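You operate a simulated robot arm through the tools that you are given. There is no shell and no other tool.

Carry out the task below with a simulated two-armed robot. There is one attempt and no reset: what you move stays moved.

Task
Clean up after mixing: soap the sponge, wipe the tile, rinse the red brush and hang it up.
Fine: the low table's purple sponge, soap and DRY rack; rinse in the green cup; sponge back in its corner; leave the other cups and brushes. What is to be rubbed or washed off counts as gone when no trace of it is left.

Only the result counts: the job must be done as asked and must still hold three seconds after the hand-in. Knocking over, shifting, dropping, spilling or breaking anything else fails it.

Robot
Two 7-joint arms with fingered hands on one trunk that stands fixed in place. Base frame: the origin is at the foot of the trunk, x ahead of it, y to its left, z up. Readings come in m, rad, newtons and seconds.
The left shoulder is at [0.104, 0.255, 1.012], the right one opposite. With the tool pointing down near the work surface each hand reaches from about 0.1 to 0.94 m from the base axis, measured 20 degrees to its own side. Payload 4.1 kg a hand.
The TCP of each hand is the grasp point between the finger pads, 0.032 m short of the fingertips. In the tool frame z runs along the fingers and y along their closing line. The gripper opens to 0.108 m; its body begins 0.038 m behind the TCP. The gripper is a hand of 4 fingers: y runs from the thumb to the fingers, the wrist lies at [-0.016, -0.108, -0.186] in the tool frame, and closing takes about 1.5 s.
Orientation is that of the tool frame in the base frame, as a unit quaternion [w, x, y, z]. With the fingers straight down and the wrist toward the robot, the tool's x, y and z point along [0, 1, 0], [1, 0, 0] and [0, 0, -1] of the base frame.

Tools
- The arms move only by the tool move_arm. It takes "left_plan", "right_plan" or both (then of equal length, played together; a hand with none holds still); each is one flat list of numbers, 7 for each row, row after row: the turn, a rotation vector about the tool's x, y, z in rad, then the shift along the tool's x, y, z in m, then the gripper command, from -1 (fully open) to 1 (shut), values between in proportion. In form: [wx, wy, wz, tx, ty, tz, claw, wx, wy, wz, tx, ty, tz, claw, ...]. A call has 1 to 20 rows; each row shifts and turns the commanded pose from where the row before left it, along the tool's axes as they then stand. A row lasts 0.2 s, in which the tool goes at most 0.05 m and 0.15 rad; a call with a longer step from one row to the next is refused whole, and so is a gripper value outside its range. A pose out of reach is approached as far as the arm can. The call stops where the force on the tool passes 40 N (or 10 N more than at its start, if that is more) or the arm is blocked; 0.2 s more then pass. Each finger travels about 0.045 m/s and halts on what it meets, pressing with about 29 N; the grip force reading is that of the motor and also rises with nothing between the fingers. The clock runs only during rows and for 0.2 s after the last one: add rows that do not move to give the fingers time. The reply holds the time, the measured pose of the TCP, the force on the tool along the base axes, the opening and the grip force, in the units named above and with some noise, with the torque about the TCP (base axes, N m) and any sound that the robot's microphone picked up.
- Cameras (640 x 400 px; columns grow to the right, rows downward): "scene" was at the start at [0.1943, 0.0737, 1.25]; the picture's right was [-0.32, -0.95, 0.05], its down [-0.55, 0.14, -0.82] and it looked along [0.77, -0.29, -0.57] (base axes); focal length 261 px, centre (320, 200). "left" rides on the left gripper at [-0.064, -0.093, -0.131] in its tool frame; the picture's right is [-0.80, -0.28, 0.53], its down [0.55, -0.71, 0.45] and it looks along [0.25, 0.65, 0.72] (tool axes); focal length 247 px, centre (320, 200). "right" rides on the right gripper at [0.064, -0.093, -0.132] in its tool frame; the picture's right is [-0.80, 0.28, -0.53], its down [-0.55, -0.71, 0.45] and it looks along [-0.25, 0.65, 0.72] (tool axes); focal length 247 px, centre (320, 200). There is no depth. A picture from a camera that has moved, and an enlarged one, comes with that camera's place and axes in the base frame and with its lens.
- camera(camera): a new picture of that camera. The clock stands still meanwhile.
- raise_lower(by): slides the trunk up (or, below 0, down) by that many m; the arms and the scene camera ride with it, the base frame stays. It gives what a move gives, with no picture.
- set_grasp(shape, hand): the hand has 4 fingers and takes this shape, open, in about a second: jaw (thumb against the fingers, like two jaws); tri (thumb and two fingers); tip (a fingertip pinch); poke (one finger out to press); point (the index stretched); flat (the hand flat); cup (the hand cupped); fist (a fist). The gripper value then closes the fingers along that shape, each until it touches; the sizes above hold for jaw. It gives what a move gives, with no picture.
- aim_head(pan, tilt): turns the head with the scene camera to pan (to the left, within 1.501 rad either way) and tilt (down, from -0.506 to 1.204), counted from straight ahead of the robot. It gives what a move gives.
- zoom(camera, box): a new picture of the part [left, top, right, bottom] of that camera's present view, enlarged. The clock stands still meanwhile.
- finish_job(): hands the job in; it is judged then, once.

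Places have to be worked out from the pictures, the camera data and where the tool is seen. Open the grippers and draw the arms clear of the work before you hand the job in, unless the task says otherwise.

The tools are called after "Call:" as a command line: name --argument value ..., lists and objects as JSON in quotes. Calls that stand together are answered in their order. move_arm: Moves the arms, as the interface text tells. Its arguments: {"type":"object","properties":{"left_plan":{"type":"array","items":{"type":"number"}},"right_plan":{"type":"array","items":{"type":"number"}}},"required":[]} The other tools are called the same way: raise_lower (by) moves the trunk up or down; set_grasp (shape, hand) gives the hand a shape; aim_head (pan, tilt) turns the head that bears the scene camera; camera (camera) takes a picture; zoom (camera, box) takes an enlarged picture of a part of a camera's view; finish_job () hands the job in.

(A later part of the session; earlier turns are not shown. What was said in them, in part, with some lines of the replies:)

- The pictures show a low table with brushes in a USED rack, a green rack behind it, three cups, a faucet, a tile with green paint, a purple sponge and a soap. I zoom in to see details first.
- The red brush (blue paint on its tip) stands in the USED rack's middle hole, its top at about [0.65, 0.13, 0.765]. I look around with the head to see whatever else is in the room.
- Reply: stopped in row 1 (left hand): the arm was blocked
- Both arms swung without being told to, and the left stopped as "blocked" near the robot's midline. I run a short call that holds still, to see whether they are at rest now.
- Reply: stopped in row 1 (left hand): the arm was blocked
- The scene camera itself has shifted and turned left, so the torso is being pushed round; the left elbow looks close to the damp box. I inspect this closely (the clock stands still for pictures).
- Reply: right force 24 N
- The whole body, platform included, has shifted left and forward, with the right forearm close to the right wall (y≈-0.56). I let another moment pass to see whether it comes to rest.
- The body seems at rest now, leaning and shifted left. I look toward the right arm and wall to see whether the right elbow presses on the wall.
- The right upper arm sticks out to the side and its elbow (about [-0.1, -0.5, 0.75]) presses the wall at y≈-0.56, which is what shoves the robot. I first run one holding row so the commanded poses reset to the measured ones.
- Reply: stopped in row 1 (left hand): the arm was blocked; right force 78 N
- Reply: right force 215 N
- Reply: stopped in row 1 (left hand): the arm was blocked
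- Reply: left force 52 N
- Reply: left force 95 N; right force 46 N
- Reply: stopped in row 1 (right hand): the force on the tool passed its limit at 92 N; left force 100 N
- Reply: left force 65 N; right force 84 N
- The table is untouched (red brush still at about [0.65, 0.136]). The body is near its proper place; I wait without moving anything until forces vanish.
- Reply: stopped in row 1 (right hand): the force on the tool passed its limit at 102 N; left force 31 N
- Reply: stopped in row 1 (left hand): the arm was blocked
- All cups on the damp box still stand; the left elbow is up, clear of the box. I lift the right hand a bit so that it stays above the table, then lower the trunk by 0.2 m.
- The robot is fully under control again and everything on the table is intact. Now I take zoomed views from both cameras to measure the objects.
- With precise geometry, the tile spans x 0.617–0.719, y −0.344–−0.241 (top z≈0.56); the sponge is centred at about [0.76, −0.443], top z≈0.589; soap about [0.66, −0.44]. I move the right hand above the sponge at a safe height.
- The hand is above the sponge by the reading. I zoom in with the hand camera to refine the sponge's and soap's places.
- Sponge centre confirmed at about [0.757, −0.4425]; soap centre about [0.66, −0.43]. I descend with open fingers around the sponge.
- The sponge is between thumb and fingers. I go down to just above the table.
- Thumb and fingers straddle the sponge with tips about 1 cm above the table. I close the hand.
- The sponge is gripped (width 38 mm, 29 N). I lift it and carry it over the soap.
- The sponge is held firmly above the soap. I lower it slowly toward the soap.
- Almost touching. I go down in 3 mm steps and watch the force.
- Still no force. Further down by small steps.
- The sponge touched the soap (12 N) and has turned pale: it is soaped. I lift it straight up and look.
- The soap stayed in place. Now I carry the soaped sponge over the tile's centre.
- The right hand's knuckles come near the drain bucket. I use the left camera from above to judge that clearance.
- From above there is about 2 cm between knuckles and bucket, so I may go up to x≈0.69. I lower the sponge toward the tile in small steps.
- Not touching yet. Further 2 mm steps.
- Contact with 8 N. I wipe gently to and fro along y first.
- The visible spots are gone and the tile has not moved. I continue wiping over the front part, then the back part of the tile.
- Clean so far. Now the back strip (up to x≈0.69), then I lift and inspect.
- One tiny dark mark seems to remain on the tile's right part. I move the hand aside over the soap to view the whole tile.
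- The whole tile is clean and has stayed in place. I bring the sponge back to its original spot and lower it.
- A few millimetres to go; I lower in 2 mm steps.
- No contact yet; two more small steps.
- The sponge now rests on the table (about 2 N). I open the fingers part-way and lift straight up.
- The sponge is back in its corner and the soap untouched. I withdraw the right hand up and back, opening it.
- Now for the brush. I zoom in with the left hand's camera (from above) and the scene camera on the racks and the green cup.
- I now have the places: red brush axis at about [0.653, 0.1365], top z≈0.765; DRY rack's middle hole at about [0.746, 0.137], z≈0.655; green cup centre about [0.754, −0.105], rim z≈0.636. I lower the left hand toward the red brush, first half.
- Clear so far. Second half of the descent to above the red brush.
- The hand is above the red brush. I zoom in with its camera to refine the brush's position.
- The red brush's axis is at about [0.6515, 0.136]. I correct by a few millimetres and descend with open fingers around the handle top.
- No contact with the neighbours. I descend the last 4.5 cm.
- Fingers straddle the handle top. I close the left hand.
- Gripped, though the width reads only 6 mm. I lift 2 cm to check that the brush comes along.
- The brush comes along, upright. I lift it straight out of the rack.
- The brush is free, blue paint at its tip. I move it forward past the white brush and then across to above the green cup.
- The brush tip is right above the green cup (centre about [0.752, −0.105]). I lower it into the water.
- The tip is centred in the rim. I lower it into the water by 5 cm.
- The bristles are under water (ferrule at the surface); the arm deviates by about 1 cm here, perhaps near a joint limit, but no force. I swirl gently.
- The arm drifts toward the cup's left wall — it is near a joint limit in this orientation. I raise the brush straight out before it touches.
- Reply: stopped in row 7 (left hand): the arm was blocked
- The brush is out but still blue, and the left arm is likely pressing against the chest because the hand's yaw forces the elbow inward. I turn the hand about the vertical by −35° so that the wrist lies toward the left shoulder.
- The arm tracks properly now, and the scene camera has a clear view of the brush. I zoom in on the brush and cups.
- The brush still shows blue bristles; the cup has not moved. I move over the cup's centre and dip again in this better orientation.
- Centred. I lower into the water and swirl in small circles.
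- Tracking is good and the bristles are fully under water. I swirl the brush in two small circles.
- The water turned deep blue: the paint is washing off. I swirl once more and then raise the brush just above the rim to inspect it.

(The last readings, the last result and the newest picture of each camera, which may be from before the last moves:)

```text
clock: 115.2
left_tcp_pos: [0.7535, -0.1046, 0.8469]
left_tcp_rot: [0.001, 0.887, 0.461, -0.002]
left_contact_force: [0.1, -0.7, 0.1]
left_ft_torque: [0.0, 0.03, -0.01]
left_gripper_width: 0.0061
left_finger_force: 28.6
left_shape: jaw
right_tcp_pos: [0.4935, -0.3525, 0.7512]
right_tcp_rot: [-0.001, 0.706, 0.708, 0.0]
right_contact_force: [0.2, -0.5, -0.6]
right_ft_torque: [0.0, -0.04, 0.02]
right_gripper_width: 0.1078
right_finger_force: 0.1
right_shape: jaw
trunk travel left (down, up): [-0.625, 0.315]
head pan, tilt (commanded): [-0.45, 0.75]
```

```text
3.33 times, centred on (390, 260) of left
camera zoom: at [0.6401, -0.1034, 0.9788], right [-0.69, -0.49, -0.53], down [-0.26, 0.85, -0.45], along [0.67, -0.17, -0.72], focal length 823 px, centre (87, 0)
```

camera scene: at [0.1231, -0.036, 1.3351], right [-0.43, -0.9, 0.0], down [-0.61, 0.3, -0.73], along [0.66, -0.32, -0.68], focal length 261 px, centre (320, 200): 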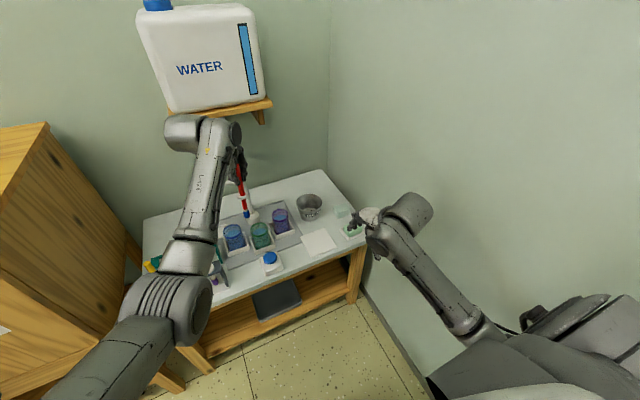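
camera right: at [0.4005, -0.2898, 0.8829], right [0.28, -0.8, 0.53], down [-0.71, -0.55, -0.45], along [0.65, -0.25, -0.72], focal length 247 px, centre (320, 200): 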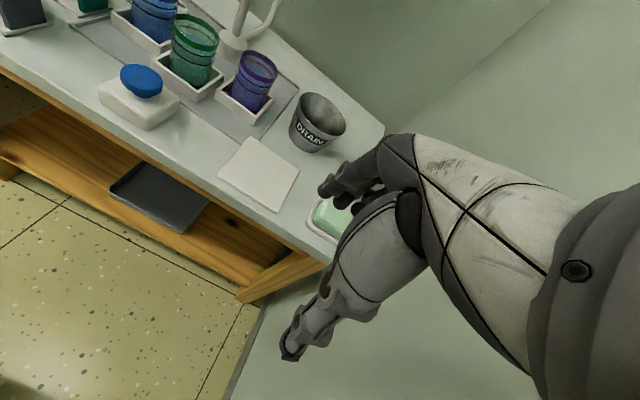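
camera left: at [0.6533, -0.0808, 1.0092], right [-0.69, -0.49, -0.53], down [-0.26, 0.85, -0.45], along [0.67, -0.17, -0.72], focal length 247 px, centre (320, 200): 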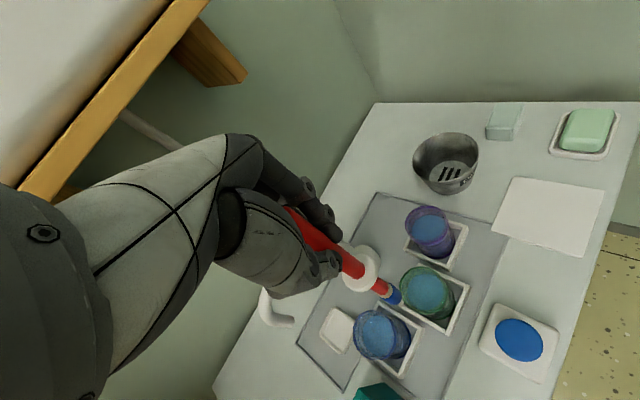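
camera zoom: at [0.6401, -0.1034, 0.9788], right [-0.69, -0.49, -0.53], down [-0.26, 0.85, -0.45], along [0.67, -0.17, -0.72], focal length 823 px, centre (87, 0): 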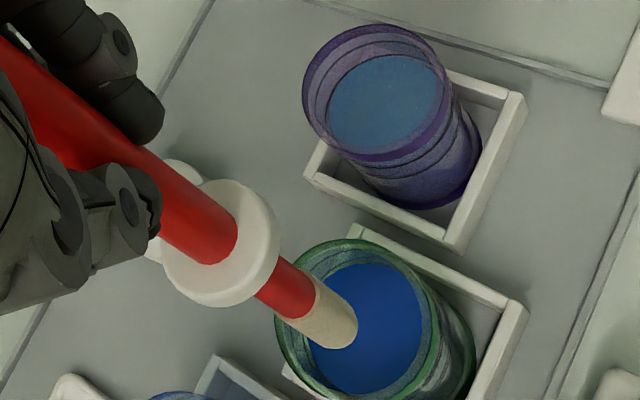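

The bristles are clean beige now. I zoom in closely to check for any trace of blue.

Call:
zoom --camera "scene" --box '[240, 190, 270, 212]'

Call:
zoom --camera "left" --box '[370, 250, 420, 290]'

Call:
camera --camera "scene"

```text
16.00 times, centred on (255, 201) of scene
camera zoom: at [0.1233, -0.0357, 1.3351], right [-0.43, -0.9, 0.0], down [-0.61, 0.3, -0.73], along [0.66, -0.32, -0.68], focal length 4179 px, centre (1360, 184)
```

zoom: 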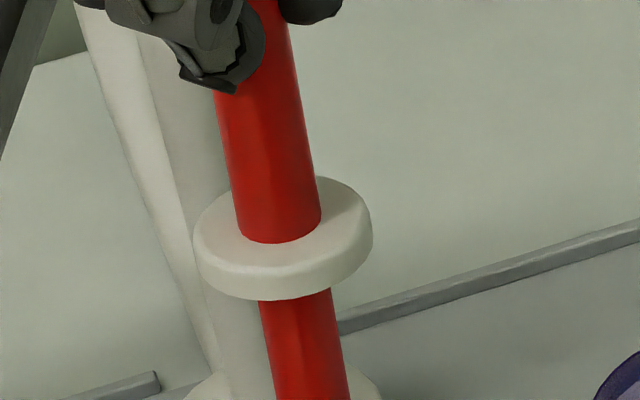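

```text
10.00 times, centred on (395, 270) of left
camera zoom: at [0.6401, -0.1034, 0.9788], right [-0.69, -0.49, -0.53], down [-0.26, 0.85, -0.45], along [0.67, -0.17, -0.72], focal length 2470 px, centre (-430, -500)
```

zoom: 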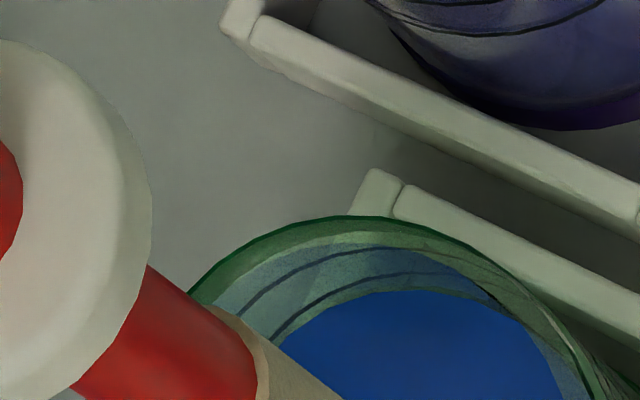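

```text
taken
camera scene: at [0.1233, -0.0357, 1.3351], right [-0.43, -0.9, 0.0], down [-0.61, 0.3, -0.73], along [0.66, -0.32, -0.68], focal length 261 px, centre (320, 200)
```

scene: 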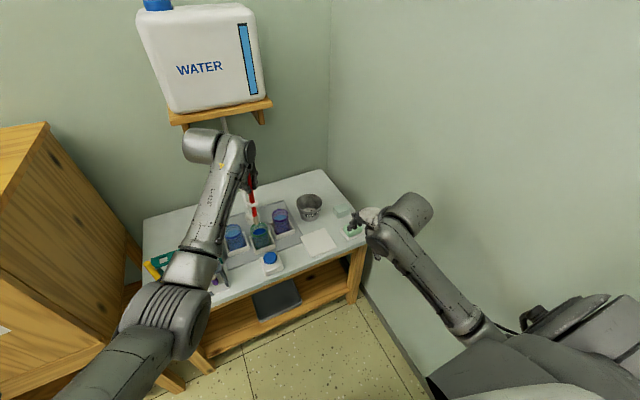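

Call:
zoom --camera "scene" --box '[245, 205, 275, 227]'

Call:
zoom --camera "left" --box '[380, 270, 430, 310]'

```text
16.00 times, centred on (260, 216) of scene
camera zoom: at [0.1233, -0.0357, 1.3351], right [-0.43, -0.9, 0.0], down [-0.61, 0.3, -0.73], along [0.66, -0.32, -0.68], focal length 4179 px, centre (1280, -56)
```

zoom: 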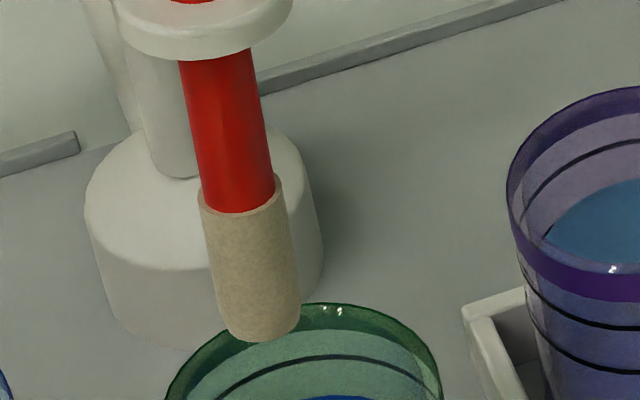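

```text
10.00 times, centred on (405, 290) of left
camera zoom: at [0.6401, -0.1034, 0.9788], right [-0.69, -0.49, -0.53], down [-0.26, 0.85, -0.45], along [0.67, -0.17, -0.72], focal length 2470 px, centre (-530, -700)
```

zoom: 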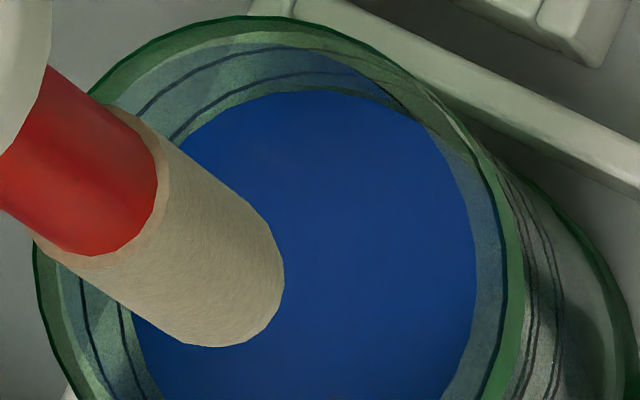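

The bristles are perfectly clean. I raise the brush and carry it back toward the DRY rack, turning the hand back to the standard yaw on the way.

Call:
move_arm --left_plan '[0, 0, 0, 0, 0, -0.02, 1, 0, 0, 0, 0, 0, -0.02, 1, 0, 0, 0, 0, 0, -0.02, 1, 0, 0, 0, 0.024, -0.018, 0, 1, 0, 0, 0, 0.024, -0.018, 0, 1, 0, 0, 0, 0.024, -0.018, 0, 1, 0, 0, 0, 0.024, -0.018, 0, 1, 0, 0, -0.122, 0, 0, 0, 1, 0, 0, -0.122, 0, 0, 0, 1, 0, 0, -0.122, 0, 0, 0, 1, 0, 0, -0.122, 0, 0, 0, 1, 0, 0, -0.122, 0, 0, 0, 1, 0, 0, 0, 0, 0, 0, 1]'

Call:
camera --camera "scene"

Call:
camera --camera "left"

```text
clock: 118.0
left_tcp_pos: [0.7495, 0.0153, 0.9069]
left_tcp_rot: [0.002, 0.708, 0.706, -0.002]
left_contact_force: [0.7, -0.2, -0.9]
left_ft_torque: [0.02, 0.01, 0.02]
left_gripper_width: 0.0055
left_finger_force: 29.1
left_shape: jaw
right_tcp_pos: [0.4923, -0.3534, 0.7503]
right_tcp_rot: [0.0, 0.707, 0.708, -0.001]
right_contact_force: [0.2, -0.3, -0.7]
right_ft_torque: [-0.03, -0.03, -0.01]
right_gripper_width: 0.1075
right_finger_force: 0.1
right_shape: jaw
trunk travel left (down, up): [-0.625, 0.315]
head pan, tilt (commanded): [-0.45, 0.75]
```

```text
taken
camera scene: at [0.1233, -0.0354, 1.3351], right [-0.43, -0.9, 0.0], down [-0.61, 0.3, -0.73], along [0.66, -0.32, -0.68], focal length 261 px, centre (320, 200)
```

scene: 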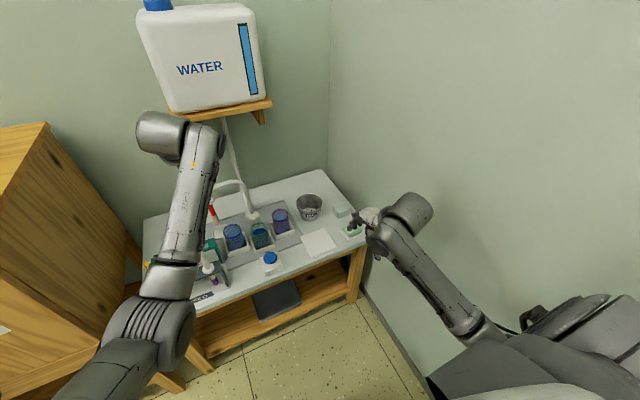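

```text
taken
camera left: at [0.6572, -0.0479, 1.0385], right [-0.29, -0.8, -0.53], down [-0.71, 0.55, -0.45], along [0.65, 0.24, -0.72], focal length 247 px, centre (320, 200)
```

left: 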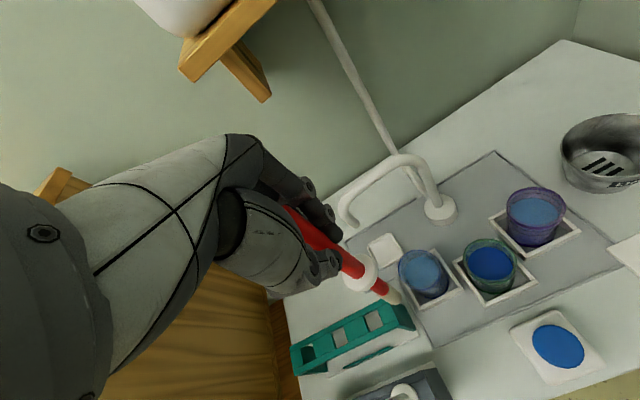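

Good. Now the last stretch sideways to above the DRY rack's middle hole.

Call:
move_arm --left_plan '[0, 0, 0, 0.03, -0.001, 0, 1, 0, 0, 0, 0.03, -0.001, 0, 1, 0, 0, 0, 0.03, -0.001, 0, 1, 0, 0, 0, 0.03, -0.001, 0, 1, 0, 0, 0, 0, 0, 0, 1]'

Call:
camera --camera "scene"

Call:
camera --camera "left"

Call:
zoom --camera "scene" --box '[140, 200, 240, 290]'

```text
clock: 119.2
left_tcp_pos: [0.7438, 0.1365, 0.9039]
left_tcp_rot: [0.0, 0.708, 0.706, -0.001]
left_contact_force: [0.1, -0.1, 1.1]
left_ft_torque: [0.02, 0.03, -0.05]
left_gripper_width: 0.0062
left_finger_force: 28.9
left_shape: jaw
right_tcp_pos: [0.4933, -0.3534, 0.7513]
right_tcp_rot: [-0.001, 0.707, 0.707, -0.001]
right_contact_force: [0.7, -0.2, 0.9]
right_ft_torque: [0.02, -0.01, -0.03]
right_gripper_width: 0.1077
right_finger_force: 0.1
right_shape: jaw
trunk travel left (down, up): [-0.625, 0.315]
head pan, tilt (commanded): [-0.45, 0.75]
```

```text
taken
camera scene: at [0.1232, -0.0365, 1.3351], right [-0.43, -0.9, 0.0], down [-0.61, 0.3, -0.73], along [0.66, -0.32, -0.68], focal length 261 px, centre (320, 200)
```

scene: 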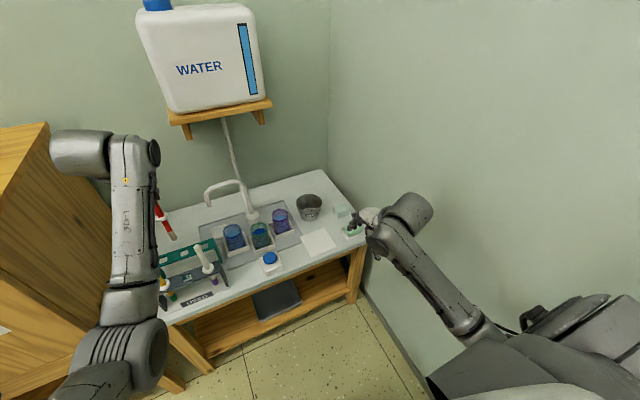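

```text
taken
camera left: at [0.6508, 0.0724, 1.0363], right [-0.29, -0.8, -0.53], down [-0.7, 0.55, -0.45], along [0.65, 0.24, -0.72], focal length 247 px, centre (320, 200)
```

left: 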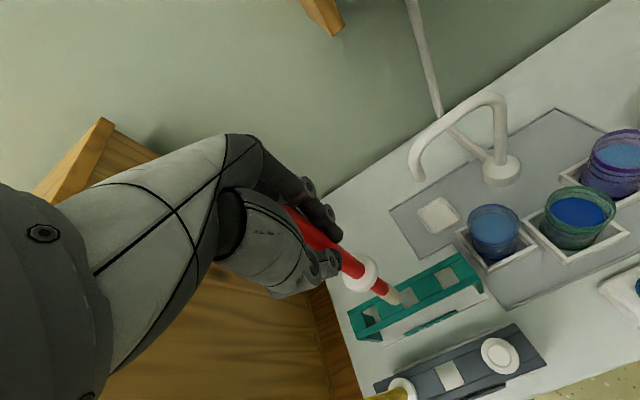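

```text
4.44 times, centred on (190, 245) of scene
camera zoom: at [0.1232, -0.0365, 1.3351], right [-0.43, -0.9, 0.0], down [-0.61, 0.3, -0.73], along [0.66, -0.32, -0.68], focal length 1161 px, centre (898, 0)
```

zoom: 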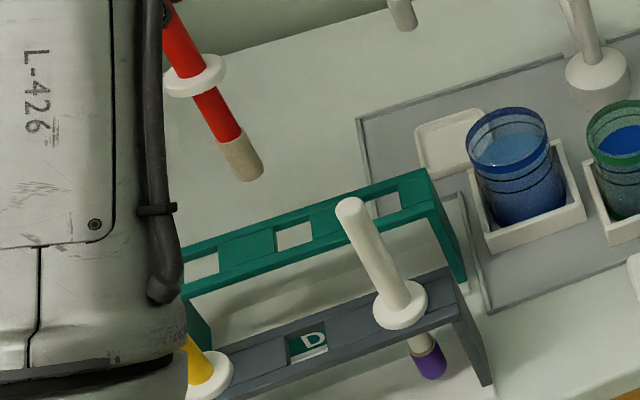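

The brush is above the middle hole. I zoom in with the left camera to align tip and hole precisely.

Call:
zoom --camera "left" --box '[330, 230, 490, 360]'

Call:
zoom --camera "scene" --box '[160, 200, 220, 260]'

```text
3.08 times, centred on (410, 295) of left
camera zoom: at [0.6508, 0.0724, 1.0363], right [-0.29, -0.8, -0.53], down [-0.7, 0.55, -0.45], along [0.65, 0.24, -0.72], focal length 760 px, centre (43, -92)
```

zoom: 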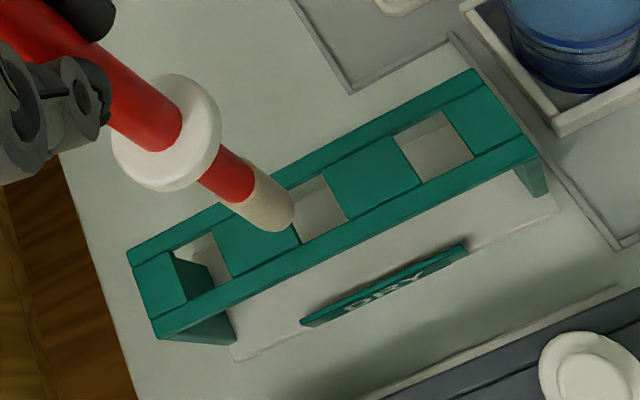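

```text
6.67 times, centred on (190, 230) of scene
camera zoom: at [0.1232, -0.0365, 1.3351], right [-0.43, -0.9, 0.0], down [-0.61, 0.3, -0.73], along [0.66, -0.32, -0.68], focal length 1741 px, centre (1187, 0)
```

zoom: 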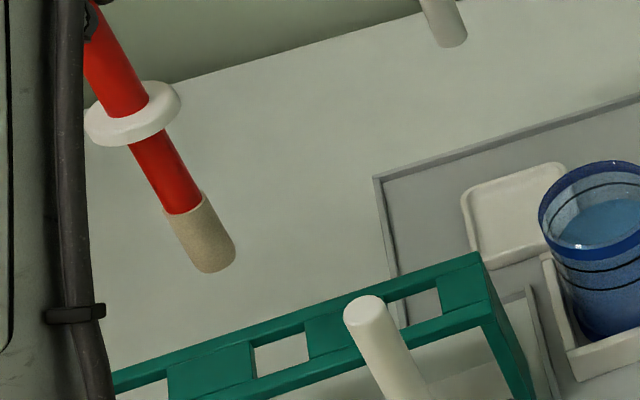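

Triangulating shows the brush tilted about 11° in the grip (tip toward the robot). I tilt the hand by that much so the brush hangs vertical, and re-measure.

Call:
move_arm --left_plan '[-0.06, 0, 0, 0, -0.003, 0, 1, -0.06, 0, 0, 0, -0.003, 0, 1, -0.06, 0, 0, 0, -0.003, 0, 1, 0, 0, 0, 0, 0, 0, 1]'

Call:
zoom --camera "left" --box '[330, 210, 490, 340]'

Call:
zoom --camera "scene" --box '[150, 200, 220, 260]'

Call:
zoom --camera "right" --box '[0, 0, 120, 100]'

```text
clock: 120.2
left_tcp_pos: [0.7362, 0.1356, 0.9045]
left_tcp_rot: [0.064, 0.705, 0.703, 0.062]
left_contact_force: [0.0, -0.3, 0.2]
left_ft_torque: [-0.02, 0.01, 0.02]
left_gripper_width: 0.006
left_finger_force: 29.5
left_shape: jaw
right_tcp_pos: [0.4941, -0.3524, 0.7504]
right_tcp_rot: [0.0, 0.707, 0.708, -0.001]
right_contact_force: [-0.2, -0.4, 0.6]
right_ft_torque: [0.02, 0.03, 0.0]
right_gripper_width: 0.1075
right_finger_force: 0.0
right_shape: jaw
trunk travel left (down, up): [-0.625, 0.315]
head pan, tilt (commanded): [-0.45, 0.75]
```

```text
3.08 times, centred on (410, 275) of left
camera zoom: at [0.6215, 0.072, 1.0184], right [-0.19, -0.8, -0.57], down [-0.61, 0.55, -0.57], along [0.77, 0.24, -0.59], focal length 760 px, centre (43, -31)
```

zoom: 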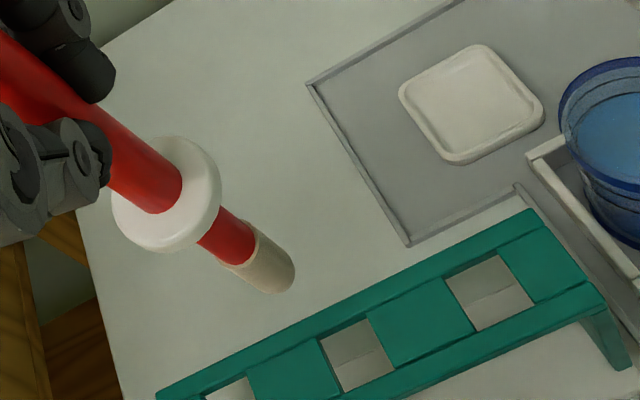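

```text
6.67 times, centred on (185, 230) of scene
camera zoom: at [0.1235, -0.0357, 1.3351], right [-0.43, -0.9, 0.0], down [-0.61, 0.3, -0.73], along [0.66, -0.32, -0.68], focal length 1741 px, centre (1220, 0)
```

zoom: 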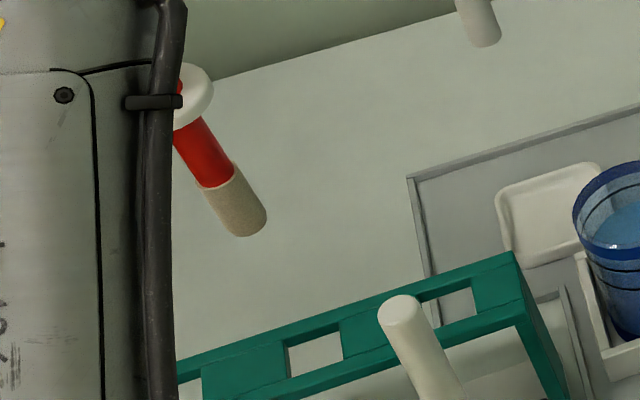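

```text
4.00 times, centred on (60, 50) of right
camera zoom: at [0.4007, -0.2896, 0.8829], right [0.29, -0.8, 0.53], down [-0.71, -0.55, -0.45], along [0.65, -0.25, -0.72], focal length 988 px, centre (1360, 800)
```

zoom: 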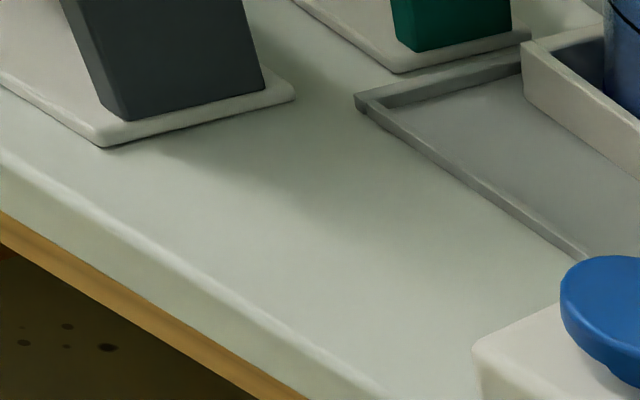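

Now the brush is vertical with axis at x≈0.747, hole at x≈0.746; a small 2° sideways tilt remains. I correct that and lower the tip to just above the hole.

Call:
move_arm --left_plan '[0, 0.04, 0, -0.003, 0, 0, 1, 0, 0, 0, 0, -0.0035, 0.0196, 1, 0, 0, 0, 0, -0.0035, 0.0196, 1, 0, 0, 0, 0, -0.0035, 0.0196, 1, 0, 0, 0, 0, -0.0035, 0.0196, 1, 0, 0, 0, 0, 0, 0, 1]'

Call:
zoom --camera "left" --box '[330, 210, 470, 320]'

Call:
zoom --camera "scene" --box '[150, 210, 220, 270]'

```text
clock: 121.6
left_tcp_pos: [0.7378, 0.1352, 0.8251]
left_tcp_rot: [0.051, 0.704, 0.704, 0.075]
left_contact_force: [0.2, 0.0, -0.1]
left_ft_torque: [0.01, 0.02, -0.06]
left_gripper_width: 0.0057
left_finger_force: 29.3
left_shape: jaw
right_tcp_pos: [0.4945, -0.3523, 0.7505]
right_tcp_rot: [0.0, 0.707, 0.707, -0.001]
right_contact_force: [-0.3, 0.0, 0.6]
right_ft_torque: [0.04, 0.01, 0.01]
right_gripper_width: 0.1077
right_finger_force: 0.0
right_shape: jaw
trunk travel left (down, up): [-0.625, 0.315]
head pan, tilt (commanded): [-0.45, 0.75]
```

```text
3.64 times, centred on (400, 265) of left
camera zoom: at [0.6241, 0.0671, 0.9358], right [-0.18, -0.78, -0.6], down [-0.62, 0.57, -0.55], along [0.77, 0.27, -0.58], focal length 898 px, centre (29, -36)
```

zoom: 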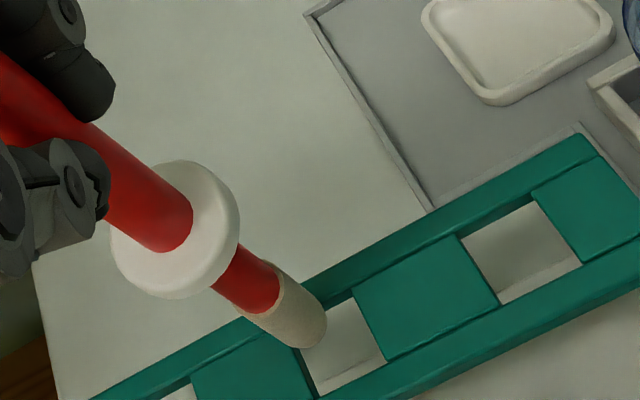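

```text
6.67 times, centred on (185, 240) of scene
camera zoom: at [0.1232, -0.0357, 1.3351], right [-0.43, -0.9, 0.0], down [-0.61, 0.3, -0.73], along [0.66, -0.32, -0.68], focal length 1741 px, centre (1220, -67)
```

zoom: 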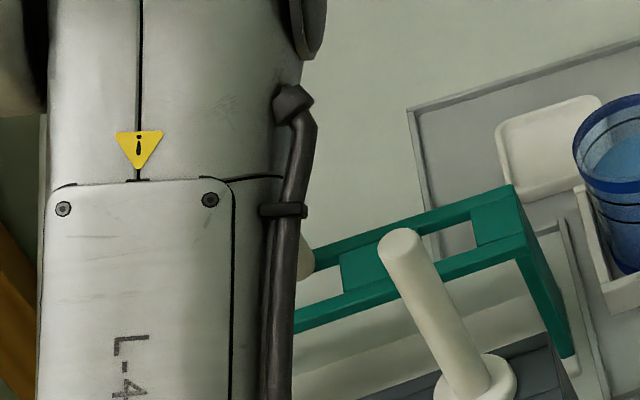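

From the left view and the rigid grip, the tip is about 2–3 mm off the hole's centre. I correct and lower to the hole's rim.

Call:
move_arm --left_plan '[0, 0, 0, -0.0015, -0.0025, -0.0005, 1, 0, 0, 0, 0.0002, -0.0011, 0.0059, 1, 0, 0, 0, 0.0002, -0.0011, 0.0059, 1, 0, 0, 0, 0, 0, 0, 1]'

Call:
zoom --camera "left" --box '[340, 220, 460, 310]'

```text
clock: 122.6
left_tcp_pos: [0.7349, 0.1363, 0.8133]
left_tcp_rot: [0.051, 0.703, 0.705, 0.075]
left_contact_force: [0.4, -0.4, -0.1]
left_ft_torque: [0.0, -0.01, -0.02]
left_gripper_width: 0.006
left_finger_force: 29.2
left_shape: jaw
right_tcp_pos: [0.4931, -0.3527, 0.7504]
right_tcp_rot: [0.0, 0.707, 0.708, -0.001]
right_contact_force: [0.4, 0.1, 0.1]
right_ft_torque: [0.0, 0.01, -0.03]
right_gripper_width: 0.1077
right_finger_force: 0.0
right_shape: jaw
trunk travel left (down, up): [-0.625, 0.315]
head pan, tilt (commanded): [-0.45, 0.75]
```

```text
4.44 times, centred on (400, 265) of left
camera zoom: at [0.6206, 0.0668, 0.9242], right [-0.18, -0.78, -0.6], down [-0.62, 0.57, -0.55], along [0.77, 0.27, -0.58], focal length 1098 px, centre (-36, -89)
```

zoom: 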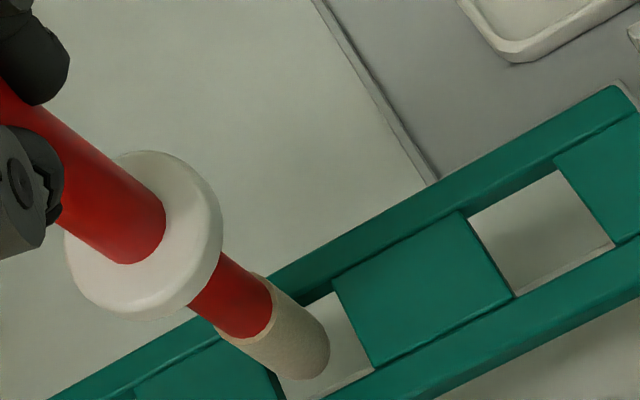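

The tip is centred over the hole within a millimetre. I insert slowly.

Call:
move_arm --left_plan '[0, 0, 0, -0.0003, -0.0014, 0.0079, 1, 0, 0, 0, -0.0003, -0.0014, 0.0079, 1, 0, 0, 0, -0.0003, -0.0014, 0.0079, 1, 0, 0, 0, 0, 0, 0, 1]'

Call:
zoom --camera "left" --box '[340, 220, 460, 310]'

```text
clock: 123.6
left_tcp_pos: [0.7343, 0.135, 0.7885]
left_tcp_rot: [0.05, 0.703, 0.705, 0.075]
left_contact_force: [0.7, -1.0, -0.4]
left_ft_torque: [-0.01, -0.02, 0.0]
left_gripper_width: 0.006
left_finger_force: 29.1
left_shape: jaw
right_tcp_pos: [0.4935, -0.3527, 0.7509]
right_tcp_rot: [0.0, 0.706, 0.708, 0.0]
right_contact_force: [-0.6, -0.5, 0.6]
right_ft_torque: [-0.01, -0.01, 0.0]
right_gripper_width: 0.1077
right_finger_force: 0.0
right_shape: jaw
trunk travel left (down, up): [-0.625, 0.315]
head pan, tilt (commanded): [-0.45, 0.75]
```

```text
4.44 times, centred on (400, 265) of left
camera zoom: at [0.6208, 0.0658, 0.8992], right [-0.18, -0.78, -0.6], down [-0.62, 0.57, -0.55], along [0.77, 0.27, -0.58], focal length 1098 px, centre (-36, -89)
```

zoom: 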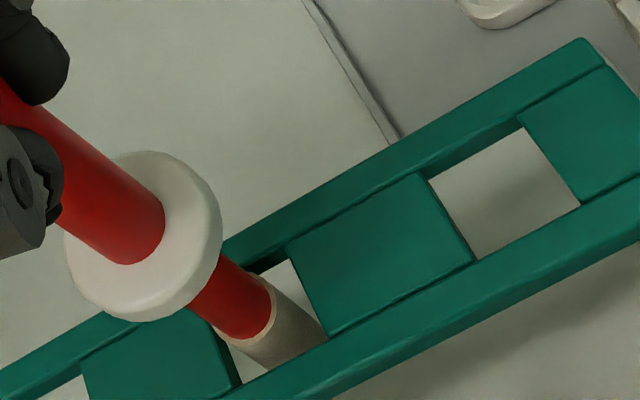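

In the hole without resistance. I continue lowering.

Call:
move_arm --left_plan '[0, 0, 0, -0.0003, -0.0014, 0.0079, 1, 0, 0, 0, -0.0003, -0.0014, 0.0079, 1, 0, 0, 0, -0.0003, -0.0014, 0.0079, 1, 0, 0, 0, -0.0002, -0.0011, 0.0059, 1, 0, 0, 0, 0, 0, 0, 1]'

Call:
zoom --camera "left" --box '[320, 200, 460, 310]'

Call:
zoom --camera "scene" --box '[140, 210, 230, 290]'

```text
clock: 124.8
left_tcp_pos: [0.7344, 0.1354, 0.758]
left_tcp_rot: [0.051, 0.704, 0.704, 0.074]
left_contact_force: [0.4, 0.1, 0.0]
left_ft_torque: [0.02, -0.03, -0.02]
left_gripper_width: 0.0059
left_finger_force: 29.2
left_shape: jaw
right_tcp_pos: [0.4949, -0.3536, 0.7506]
right_tcp_rot: [-0.001, 0.707, 0.708, 0.0]
right_contact_force: [-0.3, 0.3, -0.5]
right_ft_torque: [0.01, 0.02, 0.01]
right_gripper_width: 0.1078
right_finger_force: 0.1
right_shape: jaw
trunk travel left (down, up): [-0.625, 0.315]
head pan, tilt (commanded): [-0.45, 0.75]
```

```text
3.64 times, centred on (390, 255) of left
camera zoom: at [0.6213, 0.0667, 0.8679], right [-0.18, -0.78, -0.6], down [-0.62, 0.57, -0.55], along [0.77, 0.27, -0.58], focal length 898 px, centre (66, 0)
```

zoom: 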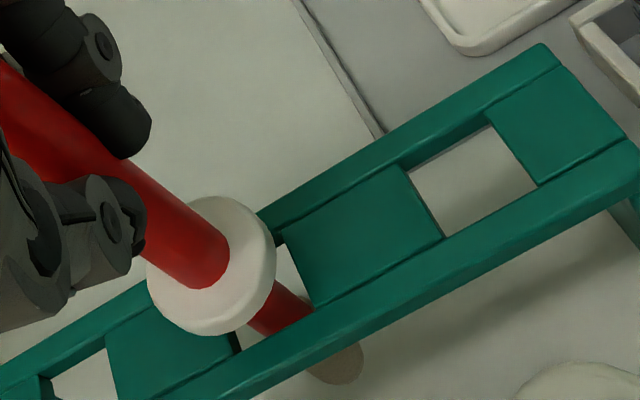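

```text
5.00 times, centred on (185, 250) of scene
camera zoom: at [0.1232, -0.0357, 1.3351], right [-0.43, -0.9, 0.0], down [-0.61, 0.3, -0.73], along [0.66, -0.32, -0.68], focal length 1306 px, centre (995, -50)
```

zoom: 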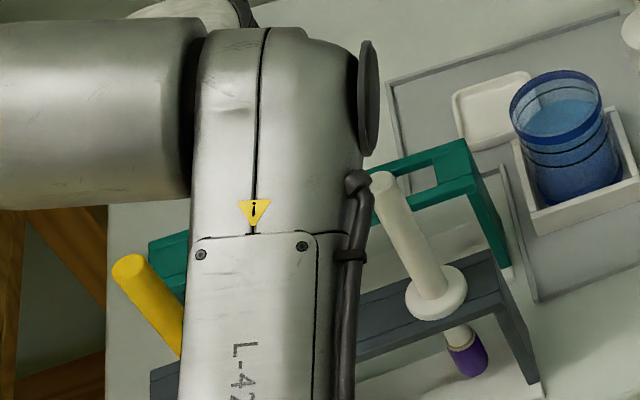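

The brush slides through the hole. Nearly seated; I go on in smaller steps.

Call:
move_arm --left_plan '[0, 0, 0, -0.0002, -0.0011, 0.0059, 1, 0, 0, 0, -0.0002, -0.0011, 0.0059, 1, 0, 0, 0, -0.0001, -0.0007, 0.0039, 1, 0, 0, 0, 0, 0, 0, 1]'

Call:
zoom --camera "left" --box '[320, 200, 460, 310]'

```text
clock: 125.8
left_tcp_pos: [0.7352, 0.135, 0.7435]
left_tcp_rot: [0.051, 0.704, 0.704, 0.075]
left_contact_force: [0.9, 0.1, 0.2]
left_ft_torque: [-0.02, -0.03, 0.01]
left_gripper_width: 0.0059
left_finger_force: 28.8
left_shape: jaw
right_tcp_pos: [0.4932, -0.3525, 0.7513]
right_tcp_rot: [-0.001, 0.706, 0.708, 0.0]
right_contact_force: [0.2, 0.3, 0.8]
right_ft_torque: [0.02, 0.02, -0.02]
right_gripper_width: 0.1076
right_finger_force: 0.1
right_shape: jaw
trunk travel left (down, up): [-0.625, 0.315]
head pan, tilt (commanded): [-0.45, 0.75]
```

```text
3.64 times, centred on (390, 255) of left
camera zoom: at [0.6216, 0.066, 0.8531], right [-0.18, -0.78, -0.6], down [-0.62, 0.57, -0.55], along [0.77, 0.27, -0.58], focal length 898 px, centre (66, 0)
```

zoom: 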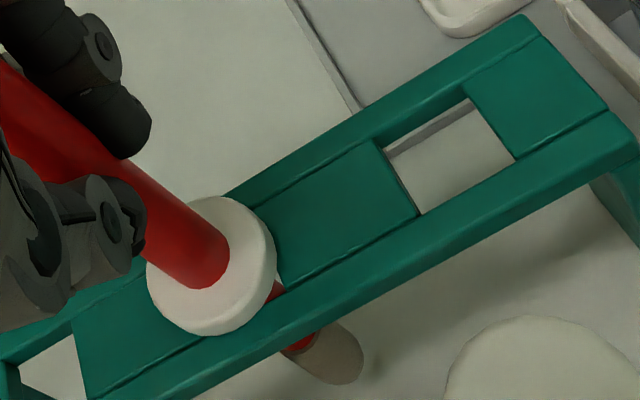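

Collar almost on the rack. 3 mm steps now.

Call:
move_arm --left_plan '[0, 0, 0, -0.0001, -0.0005, 0.0029, 1, 0, 0, 0, -0.0001, -0.0005, 0.0029, 1, 0, 0, 0, 0, 0, 0, 1]'

Call:
zoom --camera "left" --box '[320, 200, 460, 310]'

```text
clock: 126.6
left_tcp_pos: [0.7359, 0.1354, 0.7397]
left_tcp_rot: [0.053, 0.703, 0.705, 0.077]
left_contact_force: [3.8, 2.1, 14.3]
left_ft_torque: [0.03, -0.28, 0.01]
left_gripper_width: 0.0068
left_finger_force: 28.4
left_shape: jaw
right_tcp_pos: [0.4917, -0.3534, 0.7518]
right_tcp_rot: [0.0, 0.706, 0.708, 0.0]
right_contact_force: [-0.2, -0.1, 0.2]
right_ft_torque: [-0.02, 0.0, 0.01]
right_gripper_width: 0.1076
right_finger_force: 0.1
right_shape: jaw
trunk travel left (down, up): [-0.625, 0.315]
head pan, tilt (commanded): [-0.45, 0.75]
```

```text
3.64 times, centred on (390, 255) of left
camera zoom: at [0.6204, 0.0662, 0.8504], right [-0.18, -0.78, -0.6], down [-0.61, 0.57, -0.55], along [0.77, 0.27, -0.58], focal length 898 px, centre (66, 0)
```

zoom: 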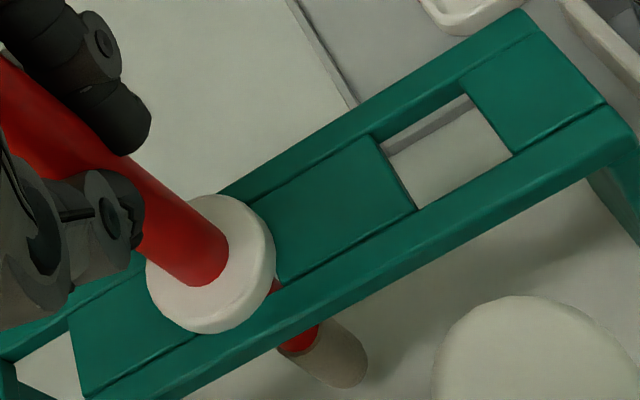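

The collar rests on the DRY rack (14 N). I relieve the pressure slightly and open the hand.

Call:
move_arm --left_plan '[0, 0, 0, 0, 0.0003, -0.0018, 1, 0, 0, 0, 0, 0, 0, 1, 0, 0, 0, 0, 0, 0, 0.8, 0, 0, 0, 0, 0, 0, 0.5, 0, 0, 0, 0, 0, 0, 0.2, 0, 0, 0, 0, 0, 0, -0.1, 0, 0, 0, 0, 0, 0, -0.4, 0, 0, 0, 0, 0, 0, -0.5, 0, 0, 0, 0, 0, 0, -0.5]'

Call:
zoom --camera "left" --box '[280, 160, 460, 310]'

Call:
zoom --camera "scene" --box '[140, 210, 230, 290]'

```text
clock: 128.6
left_tcp_pos: [0.735, 0.1363, 0.7405]
left_tcp_rot: [0.05, 0.704, 0.705, 0.075]
left_contact_force: [0.3, 0.6, -0.2]
left_ft_torque: [0.04, 0.0, 0.01]
left_gripper_width: 0.0806
left_finger_force: 0.1
left_shape: jaw
right_tcp_pos: [0.494, -0.3527, 0.7515]
right_tcp_rot: [0.0, 0.706, 0.708, -0.001]
right_contact_force: [-0.6, -0.5, -0.1]
right_ft_torque: [-0.02, 0.01, -0.02]
right_gripper_width: 0.1077
right_finger_force: 0.1
right_shape: jaw
trunk travel left (down, up): [-0.625, 0.315]
head pan, tilt (commanded): [-0.45, 0.75]
```

```text
2.67 times, centred on (370, 235) of left
camera zoom: at [0.6208, 0.0663, 0.8501], right [-0.18, -0.78, -0.6], down [-0.62, 0.57, -0.55], along [0.77, 0.27, -0.58], focal length 659 px, centre (187, 107)
```

zoom: 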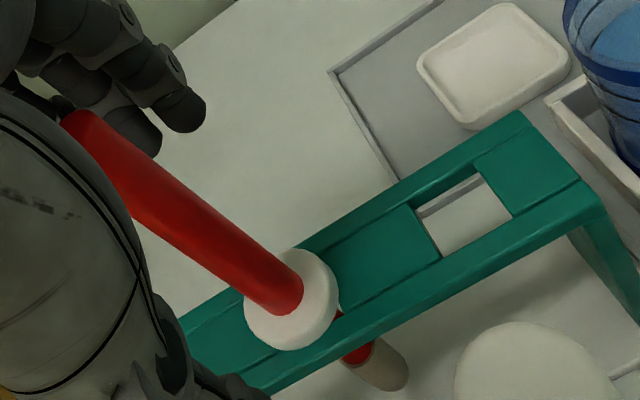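

```text
5.00 times, centred on (185, 250) of scene
camera zoom: at [0.1231, -0.0357, 1.3351], right [-0.43, -0.9, 0.0], down [-0.61, 0.3, -0.73], along [0.66, -0.32, -0.68], focal length 1306 px, centre (995, -50)
```

zoom: 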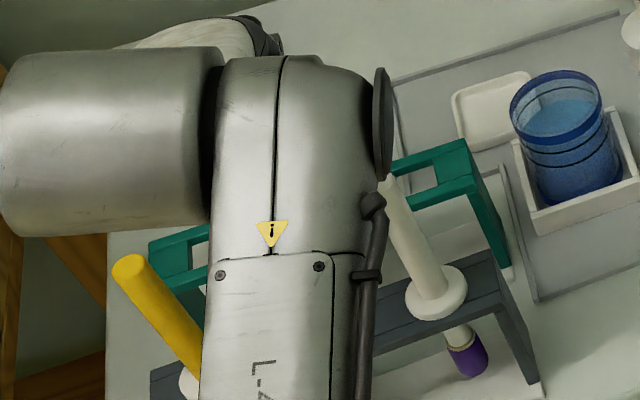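

The brush hangs by its collar in the DRY rack. I retreat the left hand straight up.

Call:
move_arm --left_plan '[0, 0, 0, 0.0003, 0.0018, -0.0098, -0.5, 0, 0, 0, 0.0007, 0.0035, -0.0196, -0.5, 0, 0, 0, 0.0007, 0.0035, -0.0196, -0.5, 0, 0, 0, 0.0007, 0.0035, -0.0196, -0.5, 0, 0, 0, 0.0007, 0.0035, -0.0196, -0.5, 0, 0, 0, 0.0007, 0.0035, -0.0196, -0.5, 0, 0, 0, 0.0007, 0.0035, -0.0196, -0.5, 0, 0, 0, 0, 0, 0, -0.5]'

Call:
camera --camera "left"

Call:
zoom --camera "scene" --box '[120, 190, 240, 300]'

```text
clock: 130.4
left_tcp_pos: [0.7347, 0.1364, 0.8679]
left_tcp_rot: [0.05, 0.704, 0.705, 0.075]
left_contact_force: [0.3, 1.2, -1.0]
left_ft_torque: [0.01, -0.03, 0.01]
left_gripper_width: 0.0806
left_finger_force: 0.0
left_shape: jaw
right_tcp_pos: [0.4943, -0.3536, 0.7513]
right_tcp_rot: [0.0, 0.706, 0.708, -0.001]
right_contact_force: [-0.5, -0.7, 0.0]
right_ft_torque: [-0.01, 0.01, 0.0]
right_gripper_width: 0.1076
right_finger_force: 0.1
right_shape: jaw
trunk travel left (down, up): [-0.625, 0.315]
head pan, tilt (commanded): [-0.45, 0.75]
```

```text
taken
camera left: at [0.62, 0.0665, 0.9789], right [-0.18, -0.78, -0.6], down [-0.62, 0.57, -0.55], along [0.77, 0.27, -0.58], focal length 247 px, centre (320, 200)
```

left: 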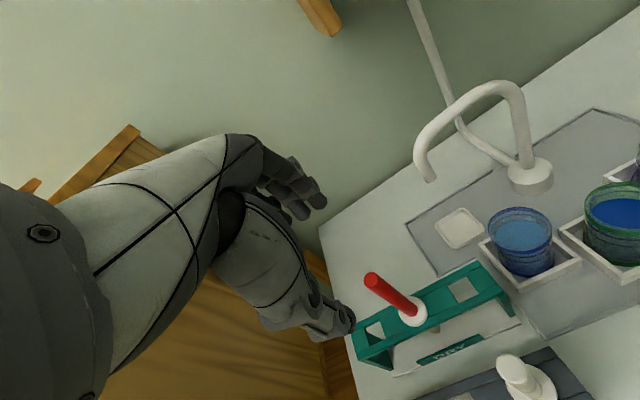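

```text
3.64 times, centred on (180, 245) of scene
camera zoom: at [0.1232, -0.0356, 1.3351], right [-0.43, -0.9, 0.0], down [-0.61, 0.3, -0.73], along [0.66, -0.32, -0.68], focal length 950 px, centre (829, 36)
```

zoom: 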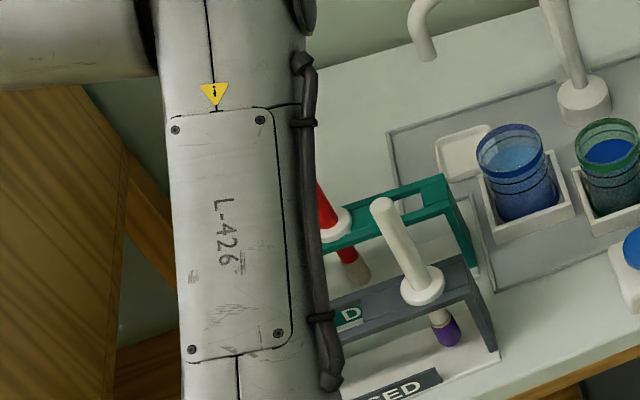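

The red brush hangs in the DRY rack and all else is undisturbed. I take the left arm further up and back out of the way.

Call:
move_arm --left_plan '[0, 0, 0, 0.0014, 0.007, -0.0393, -0.5, 0, 0, 0, 0.0014, 0.007, -0.0393, -0.5, 0, 0, 0, 0.0014, 0.007, -0.0393, -0.8, 0, 0, 0, 0.0014, 0.007, -0.0393, -1, 0, 0, 0, 0.0014, 0.007, -0.0393, -1, 0, 0, 0, 0.0081, -0.0394, -0.0068, -1, 0, 0, 0, 0.0081, -0.0394, -0.0068, -1, 0, 0, 0, 0.0081, -0.0394, -0.0068, -1, 0, 0, 0, 0.0081, -0.0394, -0.0068, -1, 0, 0, 0, 0.0081, -0.0394, -0.0068, -1, 0, 0, 0, 0, 0, 0, -1]'

Call:
camera --camera "scene"

Call:
camera --camera "left"

```text
clock: 133.0
left_tcp_pos: [0.6092, 0.2019, 1.0812]
left_tcp_rot: [0.041, 0.679, 0.726, 0.103]
left_contact_force: [0.3, 0.4, -0.1]
left_ft_torque: [0.01, 0.01, -0.03]
left_gripper_width: 0.1076
left_finger_force: 0.0
left_shape: jaw
left hand out of reach, approached as far as the arm can: row 9, 10
right_tcp_pos: [0.4937, -0.3523, 0.7516]
right_tcp_rot: [0.0, 0.706, 0.708, -0.001]
right_contact_force: [0.5, 0.1, -0.7]
right_ft_torque: [0.01, -0.01, 0.01]
right_gripper_width: 0.1077
right_finger_force: 0.0
right_shape: jaw
trunk travel left (down, up): [-0.625, 0.315]
head pan, tilt (commanded): [-0.45, 0.75]
stopped in row 11 (left hand): the arm was blocked; the commanded pose is now the measured one
```

```text
taken
camera scene: at [0.1232, -0.036, 1.3351], right [-0.43, -0.9, 0.0], down [-0.61, 0.3, -0.73], along [0.66, -0.32, -0.68], focal length 261 px, centre (320, 200)
```

scene: 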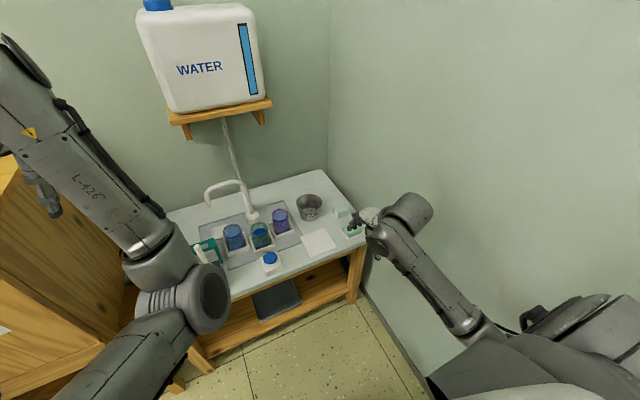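

```text
taken
camera left: at [0.4985, 0.1194, 1.1856], right [-0.11, -0.76, -0.64], down [-0.64, 0.55, -0.54], along [0.76, 0.35, -0.55], focal length 247 px, centre (320, 200)
```

left: 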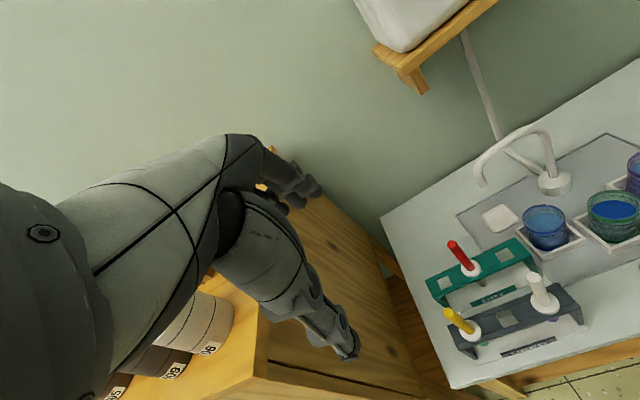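

All brushes and racks look right; the left arm just folded to its limit. I straighten the hand and raise it a little more so the arm is free and clear.

Call:
move_arm --left_plan '[0.068, -0.029, 0.022, 0, 0, -0.01, -1, 0.068, -0.029, 0.022, 0, 0, -0.01, -1, 0.068, -0.029, 0.022, 0, 0, -0.01, -1, 0, 0, 0, 0, 0, -0.03, -1, 0, 0, 0, 0, 0, -0.03, -1, 0, 0, 0, 0, 0, -0.03, -1, 0, 0, 0, 0, 0, 0, -1]'

Call:
camera --camera "scene"

Call:
camera --camera "left"

```text
clock: 134.6
left_tcp_pos: [0.6176, 0.2048, 1.2009]
left_tcp_rot: [0.001, 0.709, 0.705, -0.002]
left_contact_force: [-0.6, 0.1, 0.1]
left_ft_torque: [-0.01, -0.03, 0.0]
left_gripper_width: 0.1077
left_finger_force: 0.0
left_shape: jaw
left hand out of reach, approached as far as the arm can: row 2, 3
right_tcp_pos: [0.4938, -0.3515, 0.7516]
right_tcp_rot: [0.0, 0.706, 0.708, -0.001]
right_contact_force: [-1.0, 0.3, 0.1]
right_ft_torque: [0.02, 0.01, 0.04]
right_gripper_width: 0.1076
right_finger_force: 0.0
right_shape: jaw
trunk travel left (down, up): [-0.625, 0.315]
head pan, tilt (commanded): [-0.45, 0.75]
```

```text
taken
camera scene: at [0.1237, -0.0357, 1.335], right [-0.43, -0.9, 0.0], down [-0.61, 0.3, -0.73], along [0.66, -0.32, -0.68], focal length 261 px, centre (320, 200)
```

scene: 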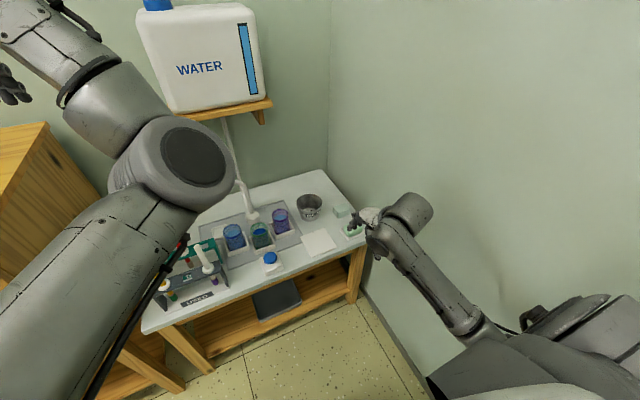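

```text
taken
camera left: at [0.5241, 0.1411, 1.3328], right [-0.29, -0.8, -0.53], down [-0.7, 0.55, -0.45], along [0.65, 0.24, -0.72], focal length 247 px, centre (320, 200)
```

left: 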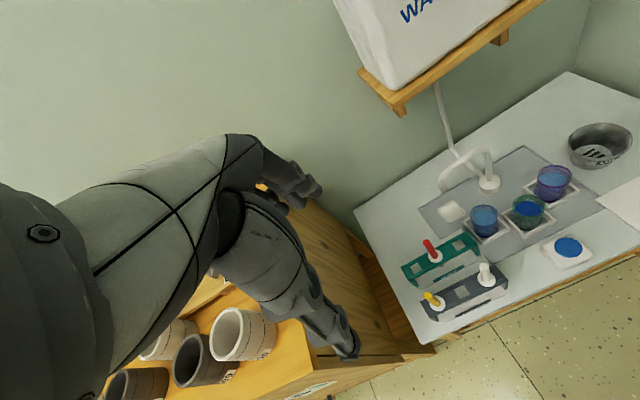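

Both arms are clear now. I verify the final state of the racks, cups, tile, sponge and soap with zooms.

Call:
zoom --camera "left" --box '[380, 210, 540, 340]'

Call:
zoom --camera "left" --box '[460, 90, 640, 240]'

Call:
zoom --camera "scene" --box '[200, 170, 380, 280]'

Call:
zoom --camera "right" --box '[80, 0, 400, 260]'

```text
3.08 times, centred on (460, 275) of left
camera zoom: at [0.5241, 0.1411, 1.3328], right [-0.29, -0.8, -0.53], down [-0.7, 0.55, -0.45], along [0.65, 0.24, -0.72], focal length 760 px, centre (-111, -31)
```

zoom: 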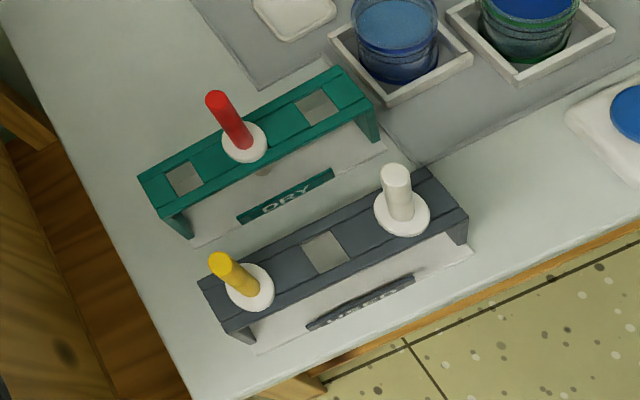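

```text
2.67 times, centred on (550, 165) of left
camera zoom: at [0.5241, 0.1411, 1.3328], right [-0.29, -0.8, -0.53], down [-0.7, 0.55, -0.45], along [0.65, 0.24, -0.72], focal length 659 px, centre (-293, 293)
```

zoom: 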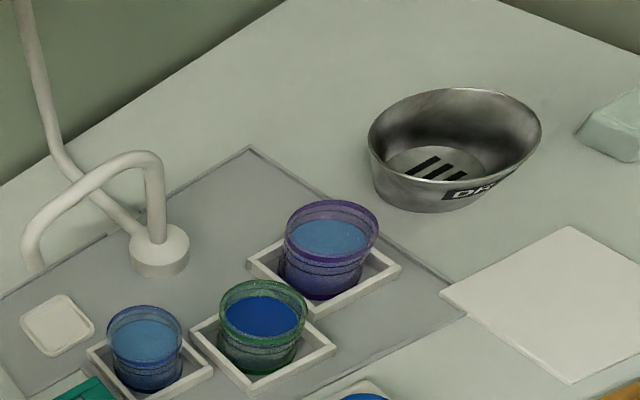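

```text
3.56 times, centred on (290, 225) of scene
camera zoom: at [0.1237, -0.0357, 1.335], right [-0.43, -0.9, 0.0], down [-0.61, 0.3, -0.73], along [0.66, -0.32, -0.68], focal length 929 px, centre (427, 111)
```

zoom: 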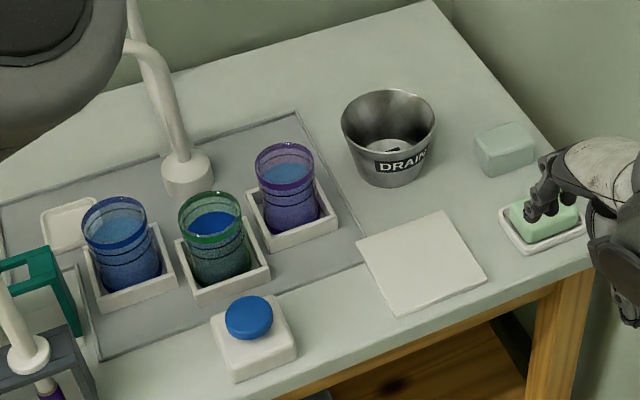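

```text
1.54 times, centred on (240, 130) of right
camera zoom: at [0.4009, -0.2896, 0.8828], right [0.29, -0.8, 0.53], down [-0.71, -0.55, -0.45], along [0.65, -0.25, -0.72], focal length 380 px, centre (443, 308)
```

zoom: 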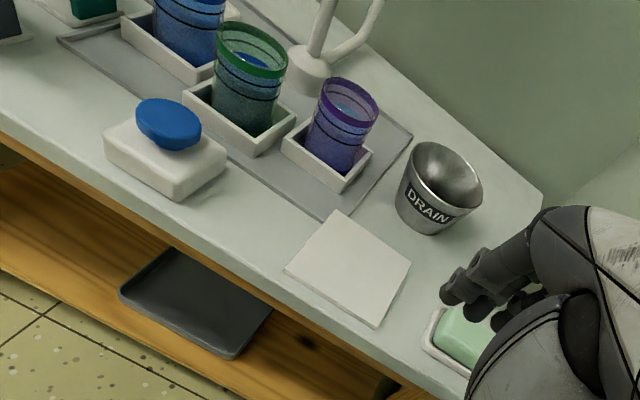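

Everything is as asked: the tile is clean, the sponge is back in its corner, and the red brush is rinsed and hangs in the DRY rack. The other cups and brushes are undisturbed and both hands are open and clear, so I hand the job in.

Call:
finish_job

```text
The job is handed in.
```

I handed the job in with all four parts done:

- **Sponge:** I soaped the purple sponge and put it back in its corner, a few millimetres at most from where it started.
- **Tile:** In close views from two cameras, no paint was left on it.
- **Red brush:** I rinsed it in the green cup until no blue showed on the bristles. It now hangs by its collar in the middle hole of the DRY rack.
- **Other things on the table:** The last pictures show the other cups and brushes, the soap and the drain bucket where they were. The tile may have moved by a millimetre or two.

There was trouble before the work itself. The right elbow pressed on the wall, which pushed the robot's body out of place, and for about the first 18 seconds the arms swung out of control. During that time the left arm passed close to the damp box. The right hand swung behind the robot near an easel and twice read forces of about 70 to 100 N there. I brought both arms back to the front before starting the job.

I checked the damp box afterwards, and its cups were still standing. I did not look again at the easels behind the robot, so I can't rule out that something there was touched.

Both hands are open and off the work. The trunk stands 0.1 m higher than at the start.
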